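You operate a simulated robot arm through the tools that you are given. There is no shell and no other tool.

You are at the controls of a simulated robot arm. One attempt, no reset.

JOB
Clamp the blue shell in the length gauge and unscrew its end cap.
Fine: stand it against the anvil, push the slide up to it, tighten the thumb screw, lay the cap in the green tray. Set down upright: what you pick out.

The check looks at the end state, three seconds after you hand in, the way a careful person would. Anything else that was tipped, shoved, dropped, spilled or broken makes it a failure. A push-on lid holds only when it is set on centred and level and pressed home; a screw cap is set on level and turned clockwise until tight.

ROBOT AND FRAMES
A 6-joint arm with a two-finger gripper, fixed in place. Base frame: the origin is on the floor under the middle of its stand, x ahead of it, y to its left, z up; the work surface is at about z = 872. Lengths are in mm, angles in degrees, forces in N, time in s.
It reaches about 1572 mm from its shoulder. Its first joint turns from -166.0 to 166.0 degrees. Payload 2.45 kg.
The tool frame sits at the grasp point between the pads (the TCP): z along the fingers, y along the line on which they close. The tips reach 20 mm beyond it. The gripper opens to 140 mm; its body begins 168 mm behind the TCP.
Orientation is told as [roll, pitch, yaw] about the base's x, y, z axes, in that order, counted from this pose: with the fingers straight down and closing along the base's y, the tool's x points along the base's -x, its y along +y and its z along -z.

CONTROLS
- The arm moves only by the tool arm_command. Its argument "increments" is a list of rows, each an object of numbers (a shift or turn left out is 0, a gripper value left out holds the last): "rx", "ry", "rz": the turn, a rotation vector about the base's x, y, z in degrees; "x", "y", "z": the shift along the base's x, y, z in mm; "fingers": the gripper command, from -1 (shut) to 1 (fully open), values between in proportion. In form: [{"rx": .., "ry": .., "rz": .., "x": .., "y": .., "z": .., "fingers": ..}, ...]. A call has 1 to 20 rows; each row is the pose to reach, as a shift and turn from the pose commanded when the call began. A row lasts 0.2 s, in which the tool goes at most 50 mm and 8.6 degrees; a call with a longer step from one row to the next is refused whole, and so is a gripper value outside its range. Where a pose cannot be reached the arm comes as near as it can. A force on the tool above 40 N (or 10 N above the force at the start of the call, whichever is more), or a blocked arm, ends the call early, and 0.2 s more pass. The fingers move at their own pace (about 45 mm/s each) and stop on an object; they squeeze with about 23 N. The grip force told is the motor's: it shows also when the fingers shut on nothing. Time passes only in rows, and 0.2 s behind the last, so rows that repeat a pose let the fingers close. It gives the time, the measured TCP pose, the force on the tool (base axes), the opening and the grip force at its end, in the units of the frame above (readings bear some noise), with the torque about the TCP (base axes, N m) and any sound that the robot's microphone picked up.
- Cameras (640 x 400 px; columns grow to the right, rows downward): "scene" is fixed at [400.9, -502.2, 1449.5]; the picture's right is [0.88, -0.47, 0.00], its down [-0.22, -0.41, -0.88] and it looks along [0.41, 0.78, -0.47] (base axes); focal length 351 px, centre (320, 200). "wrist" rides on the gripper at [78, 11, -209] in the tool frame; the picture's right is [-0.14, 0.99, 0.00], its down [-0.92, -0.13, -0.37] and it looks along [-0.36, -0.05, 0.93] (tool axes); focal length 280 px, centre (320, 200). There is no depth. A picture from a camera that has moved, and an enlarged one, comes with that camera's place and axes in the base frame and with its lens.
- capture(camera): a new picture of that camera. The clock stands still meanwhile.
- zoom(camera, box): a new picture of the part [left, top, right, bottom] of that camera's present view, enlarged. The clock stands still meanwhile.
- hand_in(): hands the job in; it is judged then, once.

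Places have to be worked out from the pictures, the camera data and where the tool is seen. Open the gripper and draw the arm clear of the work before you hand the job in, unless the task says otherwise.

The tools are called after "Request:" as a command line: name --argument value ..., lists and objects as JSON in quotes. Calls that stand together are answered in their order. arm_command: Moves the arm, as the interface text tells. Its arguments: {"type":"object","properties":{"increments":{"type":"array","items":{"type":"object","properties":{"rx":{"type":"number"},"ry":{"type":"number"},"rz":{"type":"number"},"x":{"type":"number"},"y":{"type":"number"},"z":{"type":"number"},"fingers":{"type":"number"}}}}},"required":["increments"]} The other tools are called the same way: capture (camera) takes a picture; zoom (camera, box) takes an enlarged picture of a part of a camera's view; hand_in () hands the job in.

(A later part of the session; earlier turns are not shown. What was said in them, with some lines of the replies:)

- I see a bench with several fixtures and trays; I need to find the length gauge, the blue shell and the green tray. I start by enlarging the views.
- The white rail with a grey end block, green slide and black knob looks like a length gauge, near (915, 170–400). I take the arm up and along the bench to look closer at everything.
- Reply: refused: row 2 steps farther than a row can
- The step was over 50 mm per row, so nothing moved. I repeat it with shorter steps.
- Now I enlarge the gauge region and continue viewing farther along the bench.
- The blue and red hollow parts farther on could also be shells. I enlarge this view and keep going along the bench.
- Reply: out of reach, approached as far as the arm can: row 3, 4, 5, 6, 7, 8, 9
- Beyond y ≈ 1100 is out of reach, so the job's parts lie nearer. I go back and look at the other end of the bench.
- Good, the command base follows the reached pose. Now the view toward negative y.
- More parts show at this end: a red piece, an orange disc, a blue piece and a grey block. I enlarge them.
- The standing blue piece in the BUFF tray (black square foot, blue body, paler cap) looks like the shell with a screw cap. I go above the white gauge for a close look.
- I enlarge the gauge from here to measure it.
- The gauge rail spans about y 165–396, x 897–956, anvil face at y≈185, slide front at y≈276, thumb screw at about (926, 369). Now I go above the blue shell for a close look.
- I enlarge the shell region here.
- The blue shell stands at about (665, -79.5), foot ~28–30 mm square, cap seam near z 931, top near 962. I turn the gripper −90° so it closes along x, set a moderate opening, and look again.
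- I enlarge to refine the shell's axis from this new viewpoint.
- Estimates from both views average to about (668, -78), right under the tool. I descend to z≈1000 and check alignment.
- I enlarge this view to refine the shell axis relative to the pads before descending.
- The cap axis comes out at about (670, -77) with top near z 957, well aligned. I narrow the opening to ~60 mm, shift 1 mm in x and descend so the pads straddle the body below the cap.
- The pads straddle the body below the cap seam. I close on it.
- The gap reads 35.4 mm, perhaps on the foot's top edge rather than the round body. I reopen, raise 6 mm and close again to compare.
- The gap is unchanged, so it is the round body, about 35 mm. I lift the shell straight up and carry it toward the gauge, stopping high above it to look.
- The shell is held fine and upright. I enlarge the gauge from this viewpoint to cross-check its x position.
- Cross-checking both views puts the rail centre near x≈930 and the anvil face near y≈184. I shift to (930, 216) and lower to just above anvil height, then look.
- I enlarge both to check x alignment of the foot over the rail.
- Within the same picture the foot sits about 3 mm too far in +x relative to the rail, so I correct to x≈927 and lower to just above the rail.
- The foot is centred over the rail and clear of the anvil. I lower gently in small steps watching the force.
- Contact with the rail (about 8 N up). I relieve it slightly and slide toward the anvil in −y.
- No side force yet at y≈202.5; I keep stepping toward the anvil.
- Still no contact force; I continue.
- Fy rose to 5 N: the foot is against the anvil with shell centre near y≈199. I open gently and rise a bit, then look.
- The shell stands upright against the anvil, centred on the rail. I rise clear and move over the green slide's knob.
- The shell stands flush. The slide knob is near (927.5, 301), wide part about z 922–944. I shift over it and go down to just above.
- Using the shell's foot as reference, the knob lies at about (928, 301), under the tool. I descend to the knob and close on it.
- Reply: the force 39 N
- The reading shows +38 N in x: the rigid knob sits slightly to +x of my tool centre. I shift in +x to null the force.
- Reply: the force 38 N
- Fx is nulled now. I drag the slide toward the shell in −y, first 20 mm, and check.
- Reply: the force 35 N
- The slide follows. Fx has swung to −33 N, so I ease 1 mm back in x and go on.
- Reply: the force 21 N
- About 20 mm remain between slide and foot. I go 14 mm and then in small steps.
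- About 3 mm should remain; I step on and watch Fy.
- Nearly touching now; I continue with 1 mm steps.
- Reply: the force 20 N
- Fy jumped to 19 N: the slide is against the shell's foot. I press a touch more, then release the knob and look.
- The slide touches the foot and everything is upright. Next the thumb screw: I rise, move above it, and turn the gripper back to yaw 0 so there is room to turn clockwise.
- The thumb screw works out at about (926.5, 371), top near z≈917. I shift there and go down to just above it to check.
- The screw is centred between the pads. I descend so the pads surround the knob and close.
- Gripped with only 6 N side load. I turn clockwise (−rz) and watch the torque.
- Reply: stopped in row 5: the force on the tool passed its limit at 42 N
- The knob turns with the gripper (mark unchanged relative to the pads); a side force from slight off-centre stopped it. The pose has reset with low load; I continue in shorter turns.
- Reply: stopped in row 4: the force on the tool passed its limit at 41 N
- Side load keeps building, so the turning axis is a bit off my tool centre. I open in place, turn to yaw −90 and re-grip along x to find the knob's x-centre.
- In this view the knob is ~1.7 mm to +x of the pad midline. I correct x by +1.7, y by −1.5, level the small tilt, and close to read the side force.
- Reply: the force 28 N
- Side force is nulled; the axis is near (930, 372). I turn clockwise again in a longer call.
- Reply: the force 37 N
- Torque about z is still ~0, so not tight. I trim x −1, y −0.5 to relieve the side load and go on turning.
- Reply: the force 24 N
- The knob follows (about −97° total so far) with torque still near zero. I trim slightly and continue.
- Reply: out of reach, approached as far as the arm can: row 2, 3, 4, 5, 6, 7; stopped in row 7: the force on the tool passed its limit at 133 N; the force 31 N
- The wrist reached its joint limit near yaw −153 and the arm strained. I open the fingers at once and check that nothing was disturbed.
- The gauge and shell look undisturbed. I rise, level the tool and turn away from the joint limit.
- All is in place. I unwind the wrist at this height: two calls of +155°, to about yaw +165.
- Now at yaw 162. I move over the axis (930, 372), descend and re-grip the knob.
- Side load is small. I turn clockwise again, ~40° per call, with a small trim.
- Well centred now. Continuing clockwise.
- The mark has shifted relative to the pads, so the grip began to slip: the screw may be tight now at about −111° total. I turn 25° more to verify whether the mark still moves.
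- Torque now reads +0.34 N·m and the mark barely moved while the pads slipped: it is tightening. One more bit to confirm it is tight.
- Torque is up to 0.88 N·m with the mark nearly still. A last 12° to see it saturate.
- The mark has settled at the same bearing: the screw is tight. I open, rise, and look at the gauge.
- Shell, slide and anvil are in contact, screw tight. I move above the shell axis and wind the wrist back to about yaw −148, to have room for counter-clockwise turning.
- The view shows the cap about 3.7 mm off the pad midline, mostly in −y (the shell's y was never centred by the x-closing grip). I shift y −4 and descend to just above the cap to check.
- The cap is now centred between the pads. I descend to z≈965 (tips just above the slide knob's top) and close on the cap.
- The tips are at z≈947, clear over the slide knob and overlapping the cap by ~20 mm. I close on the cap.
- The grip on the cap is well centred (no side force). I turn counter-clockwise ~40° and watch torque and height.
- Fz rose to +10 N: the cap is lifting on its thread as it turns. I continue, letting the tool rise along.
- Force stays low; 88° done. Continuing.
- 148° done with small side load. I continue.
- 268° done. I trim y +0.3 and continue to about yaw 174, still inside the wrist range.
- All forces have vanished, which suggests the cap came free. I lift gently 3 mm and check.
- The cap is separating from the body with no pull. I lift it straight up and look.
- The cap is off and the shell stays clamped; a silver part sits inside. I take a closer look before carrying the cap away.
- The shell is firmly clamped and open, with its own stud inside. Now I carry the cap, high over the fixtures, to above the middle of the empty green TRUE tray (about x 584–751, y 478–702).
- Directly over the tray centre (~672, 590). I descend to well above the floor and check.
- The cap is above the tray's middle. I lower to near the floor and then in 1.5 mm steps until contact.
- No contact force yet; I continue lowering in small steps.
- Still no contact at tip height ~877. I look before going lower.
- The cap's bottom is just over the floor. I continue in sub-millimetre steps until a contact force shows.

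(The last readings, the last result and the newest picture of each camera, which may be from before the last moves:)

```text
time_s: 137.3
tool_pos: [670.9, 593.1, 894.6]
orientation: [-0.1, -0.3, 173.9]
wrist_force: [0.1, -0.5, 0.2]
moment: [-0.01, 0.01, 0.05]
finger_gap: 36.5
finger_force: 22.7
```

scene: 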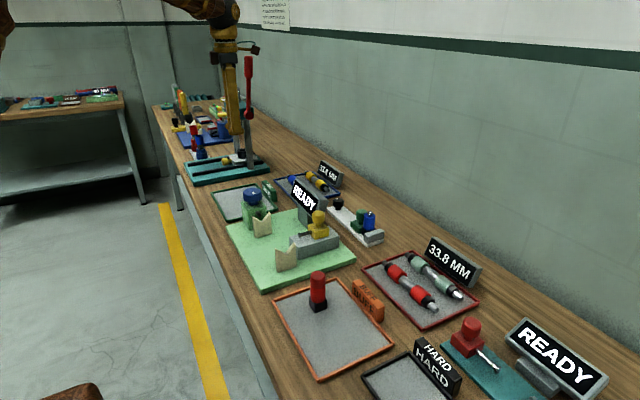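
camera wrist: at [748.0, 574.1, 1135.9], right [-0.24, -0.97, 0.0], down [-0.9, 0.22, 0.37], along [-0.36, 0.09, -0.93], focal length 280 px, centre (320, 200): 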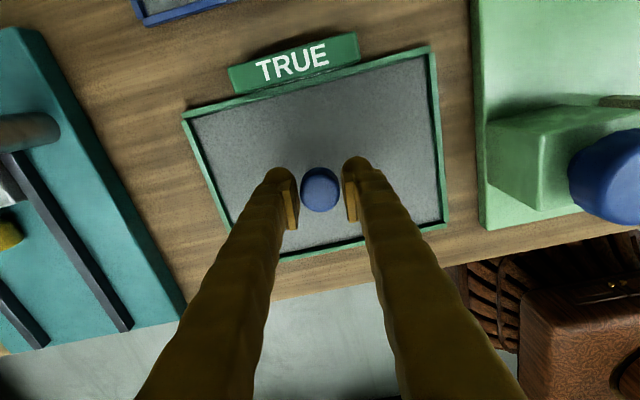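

Request:
arm_command --increments '[{"z": -0.4}, {"z": -0.8}, {"z": -0.8}]'

Request:
arm_command --increments '[{"z": -0.4}, {"z": -0.8}, {"z": -0.8}]'

```text
time_s: 138.1
tool_pos: [670.3, 592.9, 895.5]
orientation: [-0.1, -0.3, 174.0]
wrist_force: [0.9, -0.5, 0.0]
moment: [0.02, 0.0, 0.05]
finger_gap: 36.4
finger_force: 23.3
```

```text
time_s: 138.9
tool_pos: [670.4, 593.8, 894.6]
orientation: [-0.1, -0.2, 173.9]
wrist_force: [0.4, -0.3, -0.8]
moment: [-0.01, -0.02, 0.01]
finger_gap: 36.4
finger_force: 22.8
```

Request:
arm_command --increments '[{"z": -0.4}, {"z": -0.8}, {"z": -0.8}]'

Request:
arm_command --increments '[{"z": -0.4}, {"z": -0.8}, {"z": -0.8}]'

```text
time_s: 139.7
tool_pos: [669.9, 595.0, 893.9]
orientation: [-0.3, -0.3, 173.9]
wrist_force: [0.7, 0.8, 0.4]
moment: [-0.02, 0.02, 0.03]
finger_gap: 36.1
finger_force: 23.0
```

```text
time_s: 140.5
tool_pos: [671.2, 593.0, 891.2]
orientation: [0.0, -0.2, 173.9]
wrist_force: [0.4, 0.1, -1.0]
moment: [0.01, 0.02, 0.02]
finger_gap: 36.3
finger_force: 23.3
```

Request:
zoom --camera "wrist" --box '[250, 130, 390, 240]'

Request:
arm_command --increments '[{"z": -0.3}, {"z": -0.6}, {"z": -0.6}]'

Request:
arm_command --increments '[{"z": -0.3}, {"z": -0.6}, {"z": -0.6}]'

```text
3.64 times, centred on (320, 185) of wrist
camera zoom: at [747.8, 573.9, 1100.9], right [-0.24, -0.97, 0.0], down [-0.9, 0.22, 0.37], along [-0.36, 0.09, -0.93], focal length 1020 px, centre (320, 254)
```

zoom: 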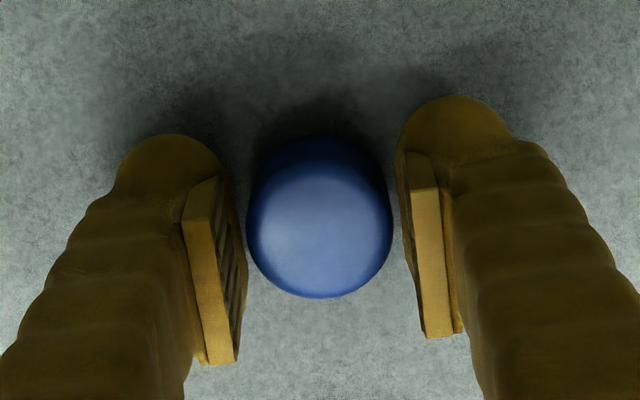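

```text
time_s: 141.3
tool_pos: [670.1, 594.7, 891.1]
orientation: [-0.1, -0.2, 173.9]
wrist_force: [0.0, -0.9, 0.5]
moment: [0.0, 0.01, -0.03]
finger_gap: 36.3
finger_force: 23.1
```

```text
time_s: 142.1
tool_pos: [670.4, 593.6, 891.4]
orientation: [-0.2, -0.4, 173.9]
wrist_force: [0.4, 0.2, 0.2]
moment: [-0.02, -0.01, -0.01]
finger_gap: 36.3
finger_force: 22.9
```

Request:
arm_command --increments '[{"z": -0.3}, {"z": -0.6}, {"z": -0.6}]'

Request:
arm_command --increments '[{"z": -0.3}, {"z": -0.6}, {"z": -0.6}]'

Request:
arm_command --increments '[{"z": -0.3}, {"z": -0.6}, {"z": -0.6}]'

```text
time_s: 142.9
tool_pos: [668.8, 593.7, 889.5]
orientation: [-0.1, -0.3, 173.9]
wrist_force: [0.0, 0.3, -0.1]
moment: [0.01, -0.05, -0.01]
finger_gap: 36.2
finger_force: 22.8
```

```text
time_s: 143.7
tool_pos: [670.8, 592.6, 889.9]
orientation: [-0.1, -0.3, 173.8]
wrist_force: [-0.3, 0.2, 0.8]
moment: [0.04, 0.01, 0.04]
finger_gap: 36.5
finger_force: 23.6
```

```text
time_s: 144.5
tool_pos: [671.7, 592.9, 889.0]
orientation: [-0.1, -0.2, 173.9]
wrist_force: [0.4, -0.1, -0.3]
moment: [0.03, -0.02, -0.03]
finger_gap: 36.2
finger_force: 23.5
```

Request:
zoom --camera "wrist" --box '[250, 130, 390, 240]'

Request:
zoom --camera "scene" --box '[240, 165, 280, 205]'

```text
3.64 times, centred on (320, 185) of wrist
camera zoom: at [748.1, 573.0, 1098.3], right [-0.24, -0.97, 0.0], down [-0.9, 0.22, 0.37], along [-0.36, 0.09, -0.93], focal length 1020 px, centre (320, 254)
```

zoom: 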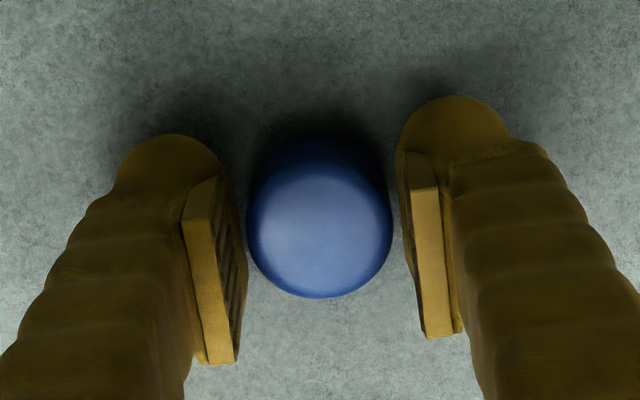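

```text
10.00 times, centred on (260, 185) of scene
camera zoom: at [400.9, -502.2, 1449.5], right [0.88, -0.47, 0.0], down [-0.22, -0.41, -0.88], along [0.41, 0.78, -0.47], focal length 3513 px, centre (920, 350)
```

zoom: 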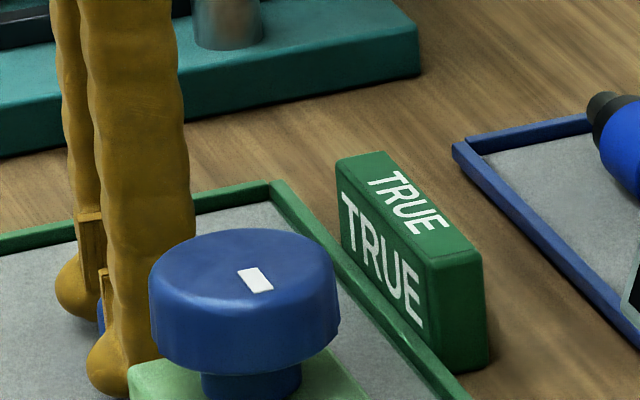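

The contact shadow is nearly closed. I keep lowering in 0.6 mm steps until a force shows.

Request:
arm_command --increments '[{"z": -0.4}, {"z": -0.8}, {"z": -0.8}]'

Request:
arm_command --increments '[{"z": -0.4}, {"z": -0.8}, {"z": -0.8}]'

Request:
arm_command --increments '[{"z": -0.4}, {"z": -0.8}, {"z": -0.8}]'

```text
time_s: 145.3
tool_pos: [670.7, 592.4, 888.6]
orientation: [-0.1, -0.3, 173.8]
wrist_force: [-0.2, 0.6, -0.5]
moment: [0.0, 0.02, -0.02]
finger_gap: 36.0
finger_force: 23.1
```

```text
time_s: 146.1
tool_pos: [670.5, 592.9, 888.9]
orientation: [-0.2, -0.4, 173.9]
wrist_force: [-0.7, 0.1, -0.3]
moment: [0.0, 0.0, -0.03]
finger_gap: 36.2
finger_force: 23.1
```

```text
time_s: 146.9
tool_pos: [670.4, 593.9, 888.1]
orientation: [-0.3, -0.3, 174.0]
wrist_force: [-0.7, -1.9, 14.3]
moment: [-0.09, -0.19, -0.01]
finger_gap: 36.5
finger_force: 23.3
```

Contact at last: 14 N up. I back off 0.3 mm and open the fingers gently.

Request:
arm_command --increments '[{"z": 0.4}, {"z": 0.4, "fingers": -0.42}, {"z": 0.4, "fingers": -0.36}, {"z": 0.4, "fingers": -0.3}, {"z": 0.4, "fingers": -0.2}, {"z": 0.4, "fingers": -0.1}, {"z": 0.4, "fingers": -0.1}]'

Request:
zoom --camera "wrist" --box '[230, 110, 410, 260]'

```text
time_s: 148.5
tool_pos: [670.5, 594.5, 887.7]
orientation: [-0.2, -0.3, 173.9]
wrist_force: [-0.1, -0.9, 0.7]
moment: [0.02, 0.04, -0.01]
finger_gap: 62.8
finger_force: 0.0
```

```text
2.67 times, centred on (320, 185) of wrist
camera zoom: at [747.8, 573.8, 1096.2], right [-0.24, -0.97, 0.0], down [-0.9, 0.22, 0.37], along [-0.36, 0.09, -0.93], focal length 748 px, centre (320, 240)
```

zoom: 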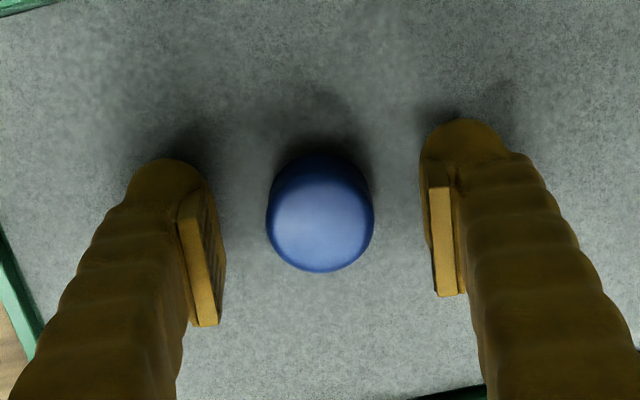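

The cap stands free and upright on the tray floor, clear of both fingers. I rise straight up and take pictures.

Request:
arm_command --increments '[{"z": 15}, {"z": 40}, {"z": 80}, {"z": 120}, {"z": 165}, {"z": 210}, {"z": 250}, {"z": 250}]'

Request:
capture --camera "wrist"

Request:
capture --camera "scene"

```text
time_s: 150.3
tool_pos: [670.4, 592.7, 1139.4]
orientation: [-0.1, -0.3, 173.9]
wrist_force: [0.4, 0.2, 0.6]
moment: [-0.03, 0.03, 0.0]
finger_gap: 63.1
finger_force: 0.1
```

```text
taken
camera wrist: at [748.9, 573.1, 1346.8], right [-0.24, -0.97, 0.0], down [-0.9, 0.22, 0.37], along [-0.36, 0.09, -0.93], focal length 280 px, centre (320, 200)
```

wrist: 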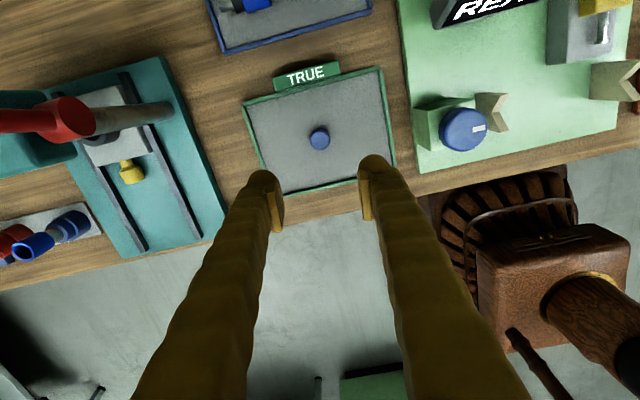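

```text
taken
```

scene: 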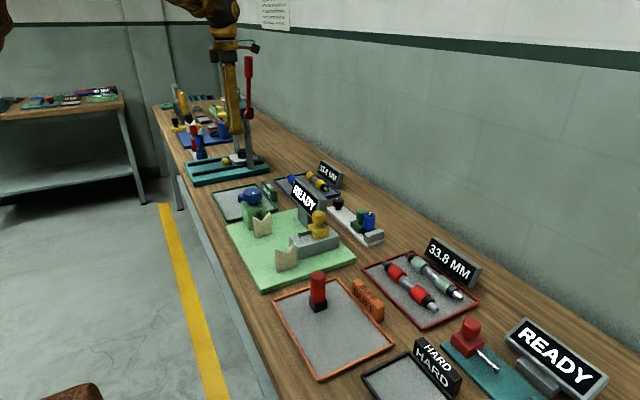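

The cap rests upright in the green tray. I compare the gauge with the earlier view, using the same crop.

Request:
zoom --camera "scene" --box '[310, 180, 400, 250]'

Request:
zoom --camera "wrist" --box '[230, 50, 410, 210]'

Request:
zoom --camera "scene" --box '[200, 160, 400, 285]'

```text
5.71 times, centred on (355, 215) of scene
camera zoom: at [400.9, -502.2, 1449.5], right [0.88, -0.47, 0.0], down [-0.22, -0.41, -0.88], along [0.41, 0.78, -0.47], focal length 2007 px, centre (120, 114)
```

zoom: 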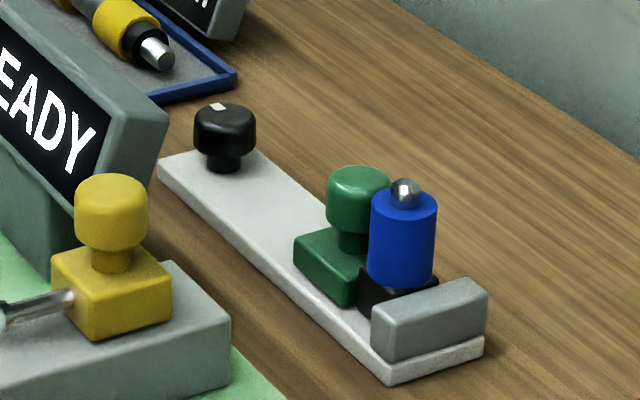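

```text
2.50 times, centred on (320, 130) of wrist
camera zoom: at [748.9, 573.1, 1346.8], right [-0.24, -0.97, 0.0], down [-0.9, 0.22, 0.37], along [-0.36, 0.09, -0.93], focal length 701 px, centre (320, 375)
```

zoom: 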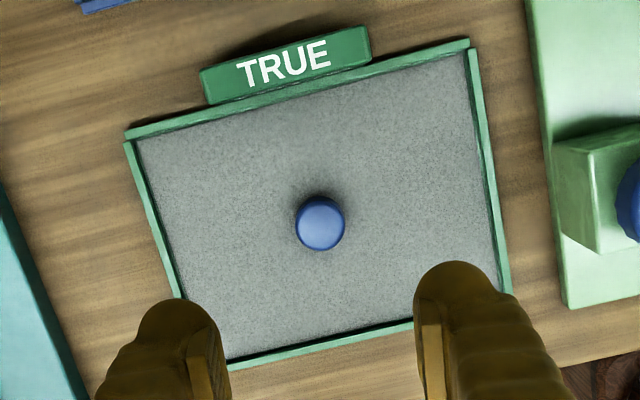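

```text
3.20 times, centred on (300, 222) of scene
camera zoom: at [400.9, -502.2, 1449.5], right [0.88, -0.47, 0.0], down [-0.22, -0.41, -0.88], along [0.41, 0.78, -0.47], focal length 1124 px, centre (384, 128)
```

zoom: 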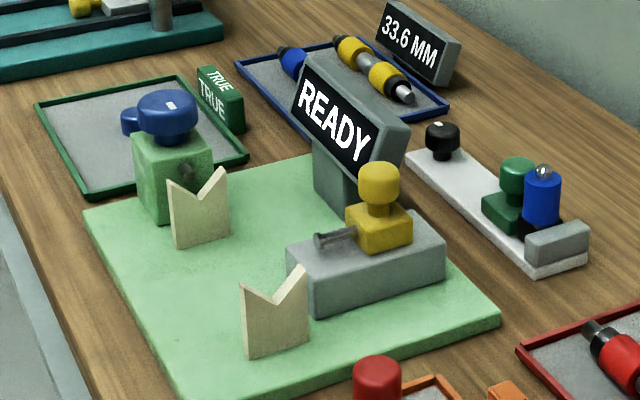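

The gauge rail has not moved at all from its first position. For a final check of slide and anvil contact, I go above the shell with the fingers wide open.

Request:
arm_command --increments '[{"x": 20, "y": -32, "fingers": 1}, {"x": 42, "y": -66}, {"x": 64, "y": -100}, {"x": 86, "y": -134}, {"x": 108, "y": -168}, {"x": 130, "y": -202}, {"x": 152, "y": -236}, {"x": 174, "y": -270}, {"x": 196, "y": -304}, {"x": 218, "y": -338}, {"x": 240, "y": -372}, {"x": 258, "y": -396}, {"x": 258, "y": -396, "z": -40}, {"x": 258, "y": -396, "z": -80}, {"x": 258, "y": -396, "z": -80}]'

Request:
zoom --camera "wrist" --box '[240, 80, 400, 220]'

Request:
capture --camera "wrist"

```text
time_s: 153.5
tool_pos: [929.0, 196.8, 1056.8]
orientation: [0.0, -0.3, 173.9]
wrist_force: [-0.6, 0.2, -0.2]
moment: [-0.03, 0.01, -0.02]
finger_gap: 140.2
finger_force: 0.0
```

```text
2.86 times, centred on (320, 150) of wrist
camera zoom: at [1005.8, 177.4, 1265.8], right [-0.24, -0.97, 0.0], down [-0.9, 0.22, 0.37], along [-0.36, 0.09, -0.93], focal length 801 px, centre (320, 343)
```

zoom: 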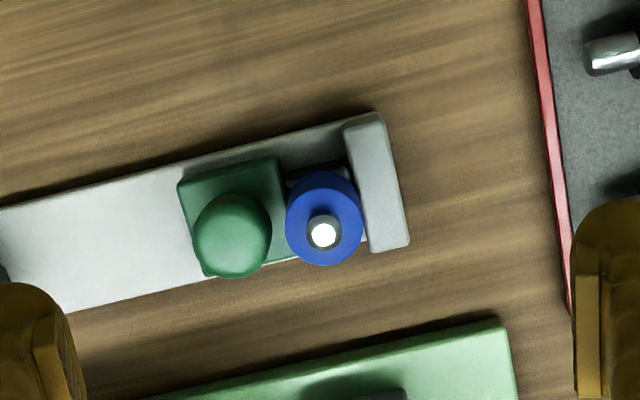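

```text
taken
camera wrist: at [1005.8, 177.4, 1265.8], right [-0.24, -0.97, 0.0], down [-0.9, 0.22, 0.37], along [-0.36, 0.09, -0.93], focal length 280 px, centre (320, 200)
```

wrist: 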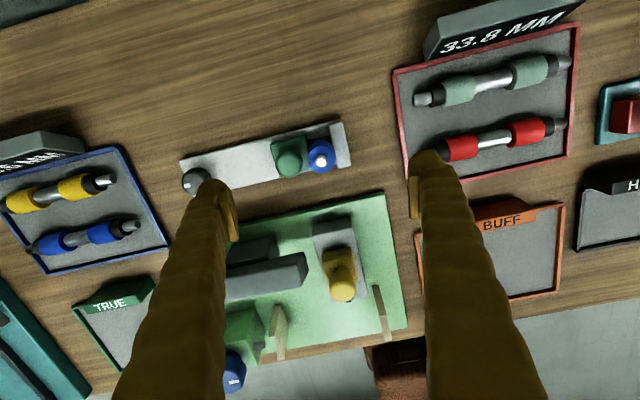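

Request:
zoom --camera "wrist" --box '[295, 120, 355, 175]'

Request:
zoom --camera "scene" --box '[355, 210, 395, 245]'

```text
7.27 times, centred on (325, 148) of wrist
camera zoom: at [1005.8, 177.4, 1265.8], right [-0.24, -0.97, 0.0], down [-0.9, 0.22, 0.37], along [-0.36, 0.09, -0.93], focal length 2039 px, centre (284, 582)
```

zoom: 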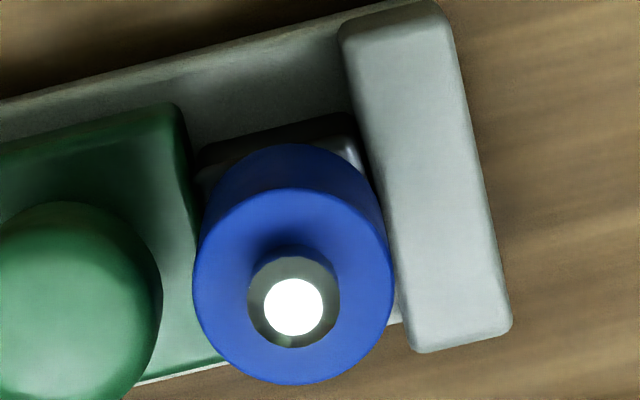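

```text
11.43 times, centred on (375, 228) of scene
camera zoom: at [400.9, -502.2, 1449.5], right [0.88, -0.47, 0.0], down [-0.22, -0.41, -0.88], along [0.41, 0.78, -0.47], focal length 4015 px, centre (-309, -114)
```

zoom: 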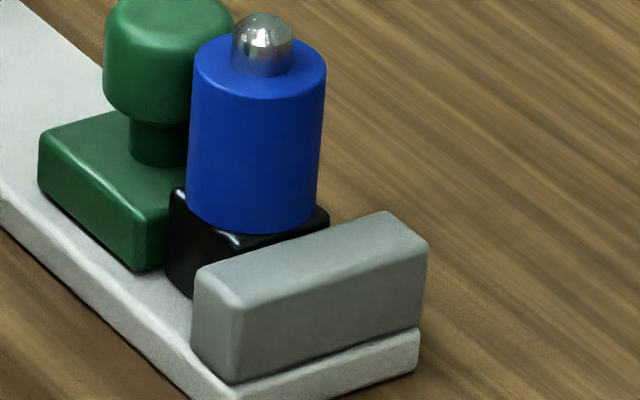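

The foot sits snugly between slide and anvil, upright, with the screw tight and the cap in the green tray. I draw the arm up and clear of the work.

Request:
arm_command --increments '[{"z": 40}, {"z": 80}, {"z": 120}, {"z": 160}, {"z": 180, "x": -40}, {"z": 180, "x": -80}, {"z": 180, "x": -120}, {"z": 180, "x": -160}, {"z": 180, "x": -200}, {"z": 180, "x": -240, "y": -20}, {"z": 180, "x": -270, "y": -40}, {"z": 180, "x": -270, "y": -40}]'

Request:
capture --camera "scene"

Request:
capture --camera "wrist"

```text
time_s: 156.1
tool_pos: [658.3, 155.4, 1238.2]
orientation: [-0.1, -0.3, 173.9]
wrist_force: [0.1, -0.1, -0.3]
moment: [0.01, 0.0, -0.04]
finger_gap: 139.9
finger_force: 0.1
```

```text
taken
```

scene: 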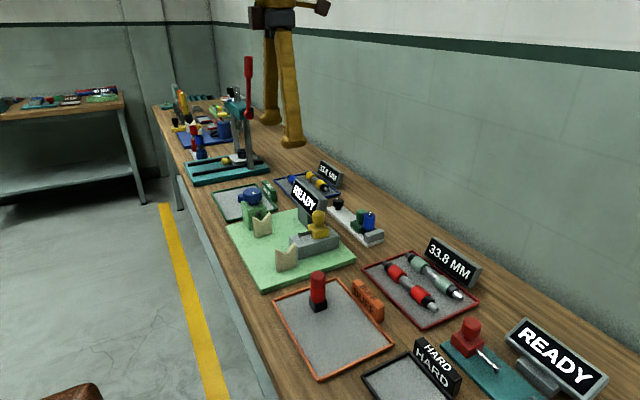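

```text
taken
camera wrist: at [736.0, 136.4, 1447.0], right [-0.24, -0.97, 0.0], down [-0.9, 0.22, 0.37], along [-0.36, 0.09, -0.93], focal length 280 px, centre (320, 200)
```

wrist: 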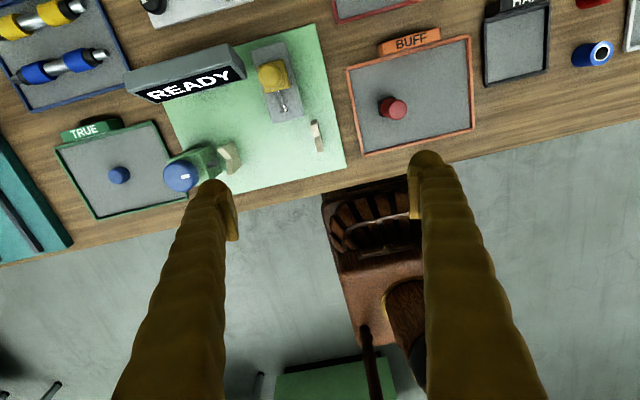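

The shell is clamped upright against the anvil with the slide touching it and the thumb screw tight. The cap stands upright in the green tray, nothing else looks disturbed, and the gripper is open and clear. I hand in.

Request:
hand_in

```text
The job is handed in.
```

The blue shell is clamped in the length gauge, its end cap is off, and I have handed the job in. I have not seen the check's result.

- **Shell:** it stands upright against the anvil with the slide pushed up to its foot. The last close-ups showed it snug between the two.
- **Thumb screw:** I turned it clockwise until its mark stopped moving and the fingers slipped on it. The torque peaked at about 0.9 N·m.
- **Cap:** it came off after a bit under one turn counter-clockwise and now stands upright near the middle of the green tray marked TRUE. A silver stud is left showing inside the shell.
- **Strain on the gauge:** while I was tightening the screw, the wrist hit its joint limit and the force on the tool briefly reached 133 N. I released it straight away, and a later picture showed the gauge rail in exactly its starting position.

I saw nothing else tipped or moved. The gripper is open and the arm is clear of the work.
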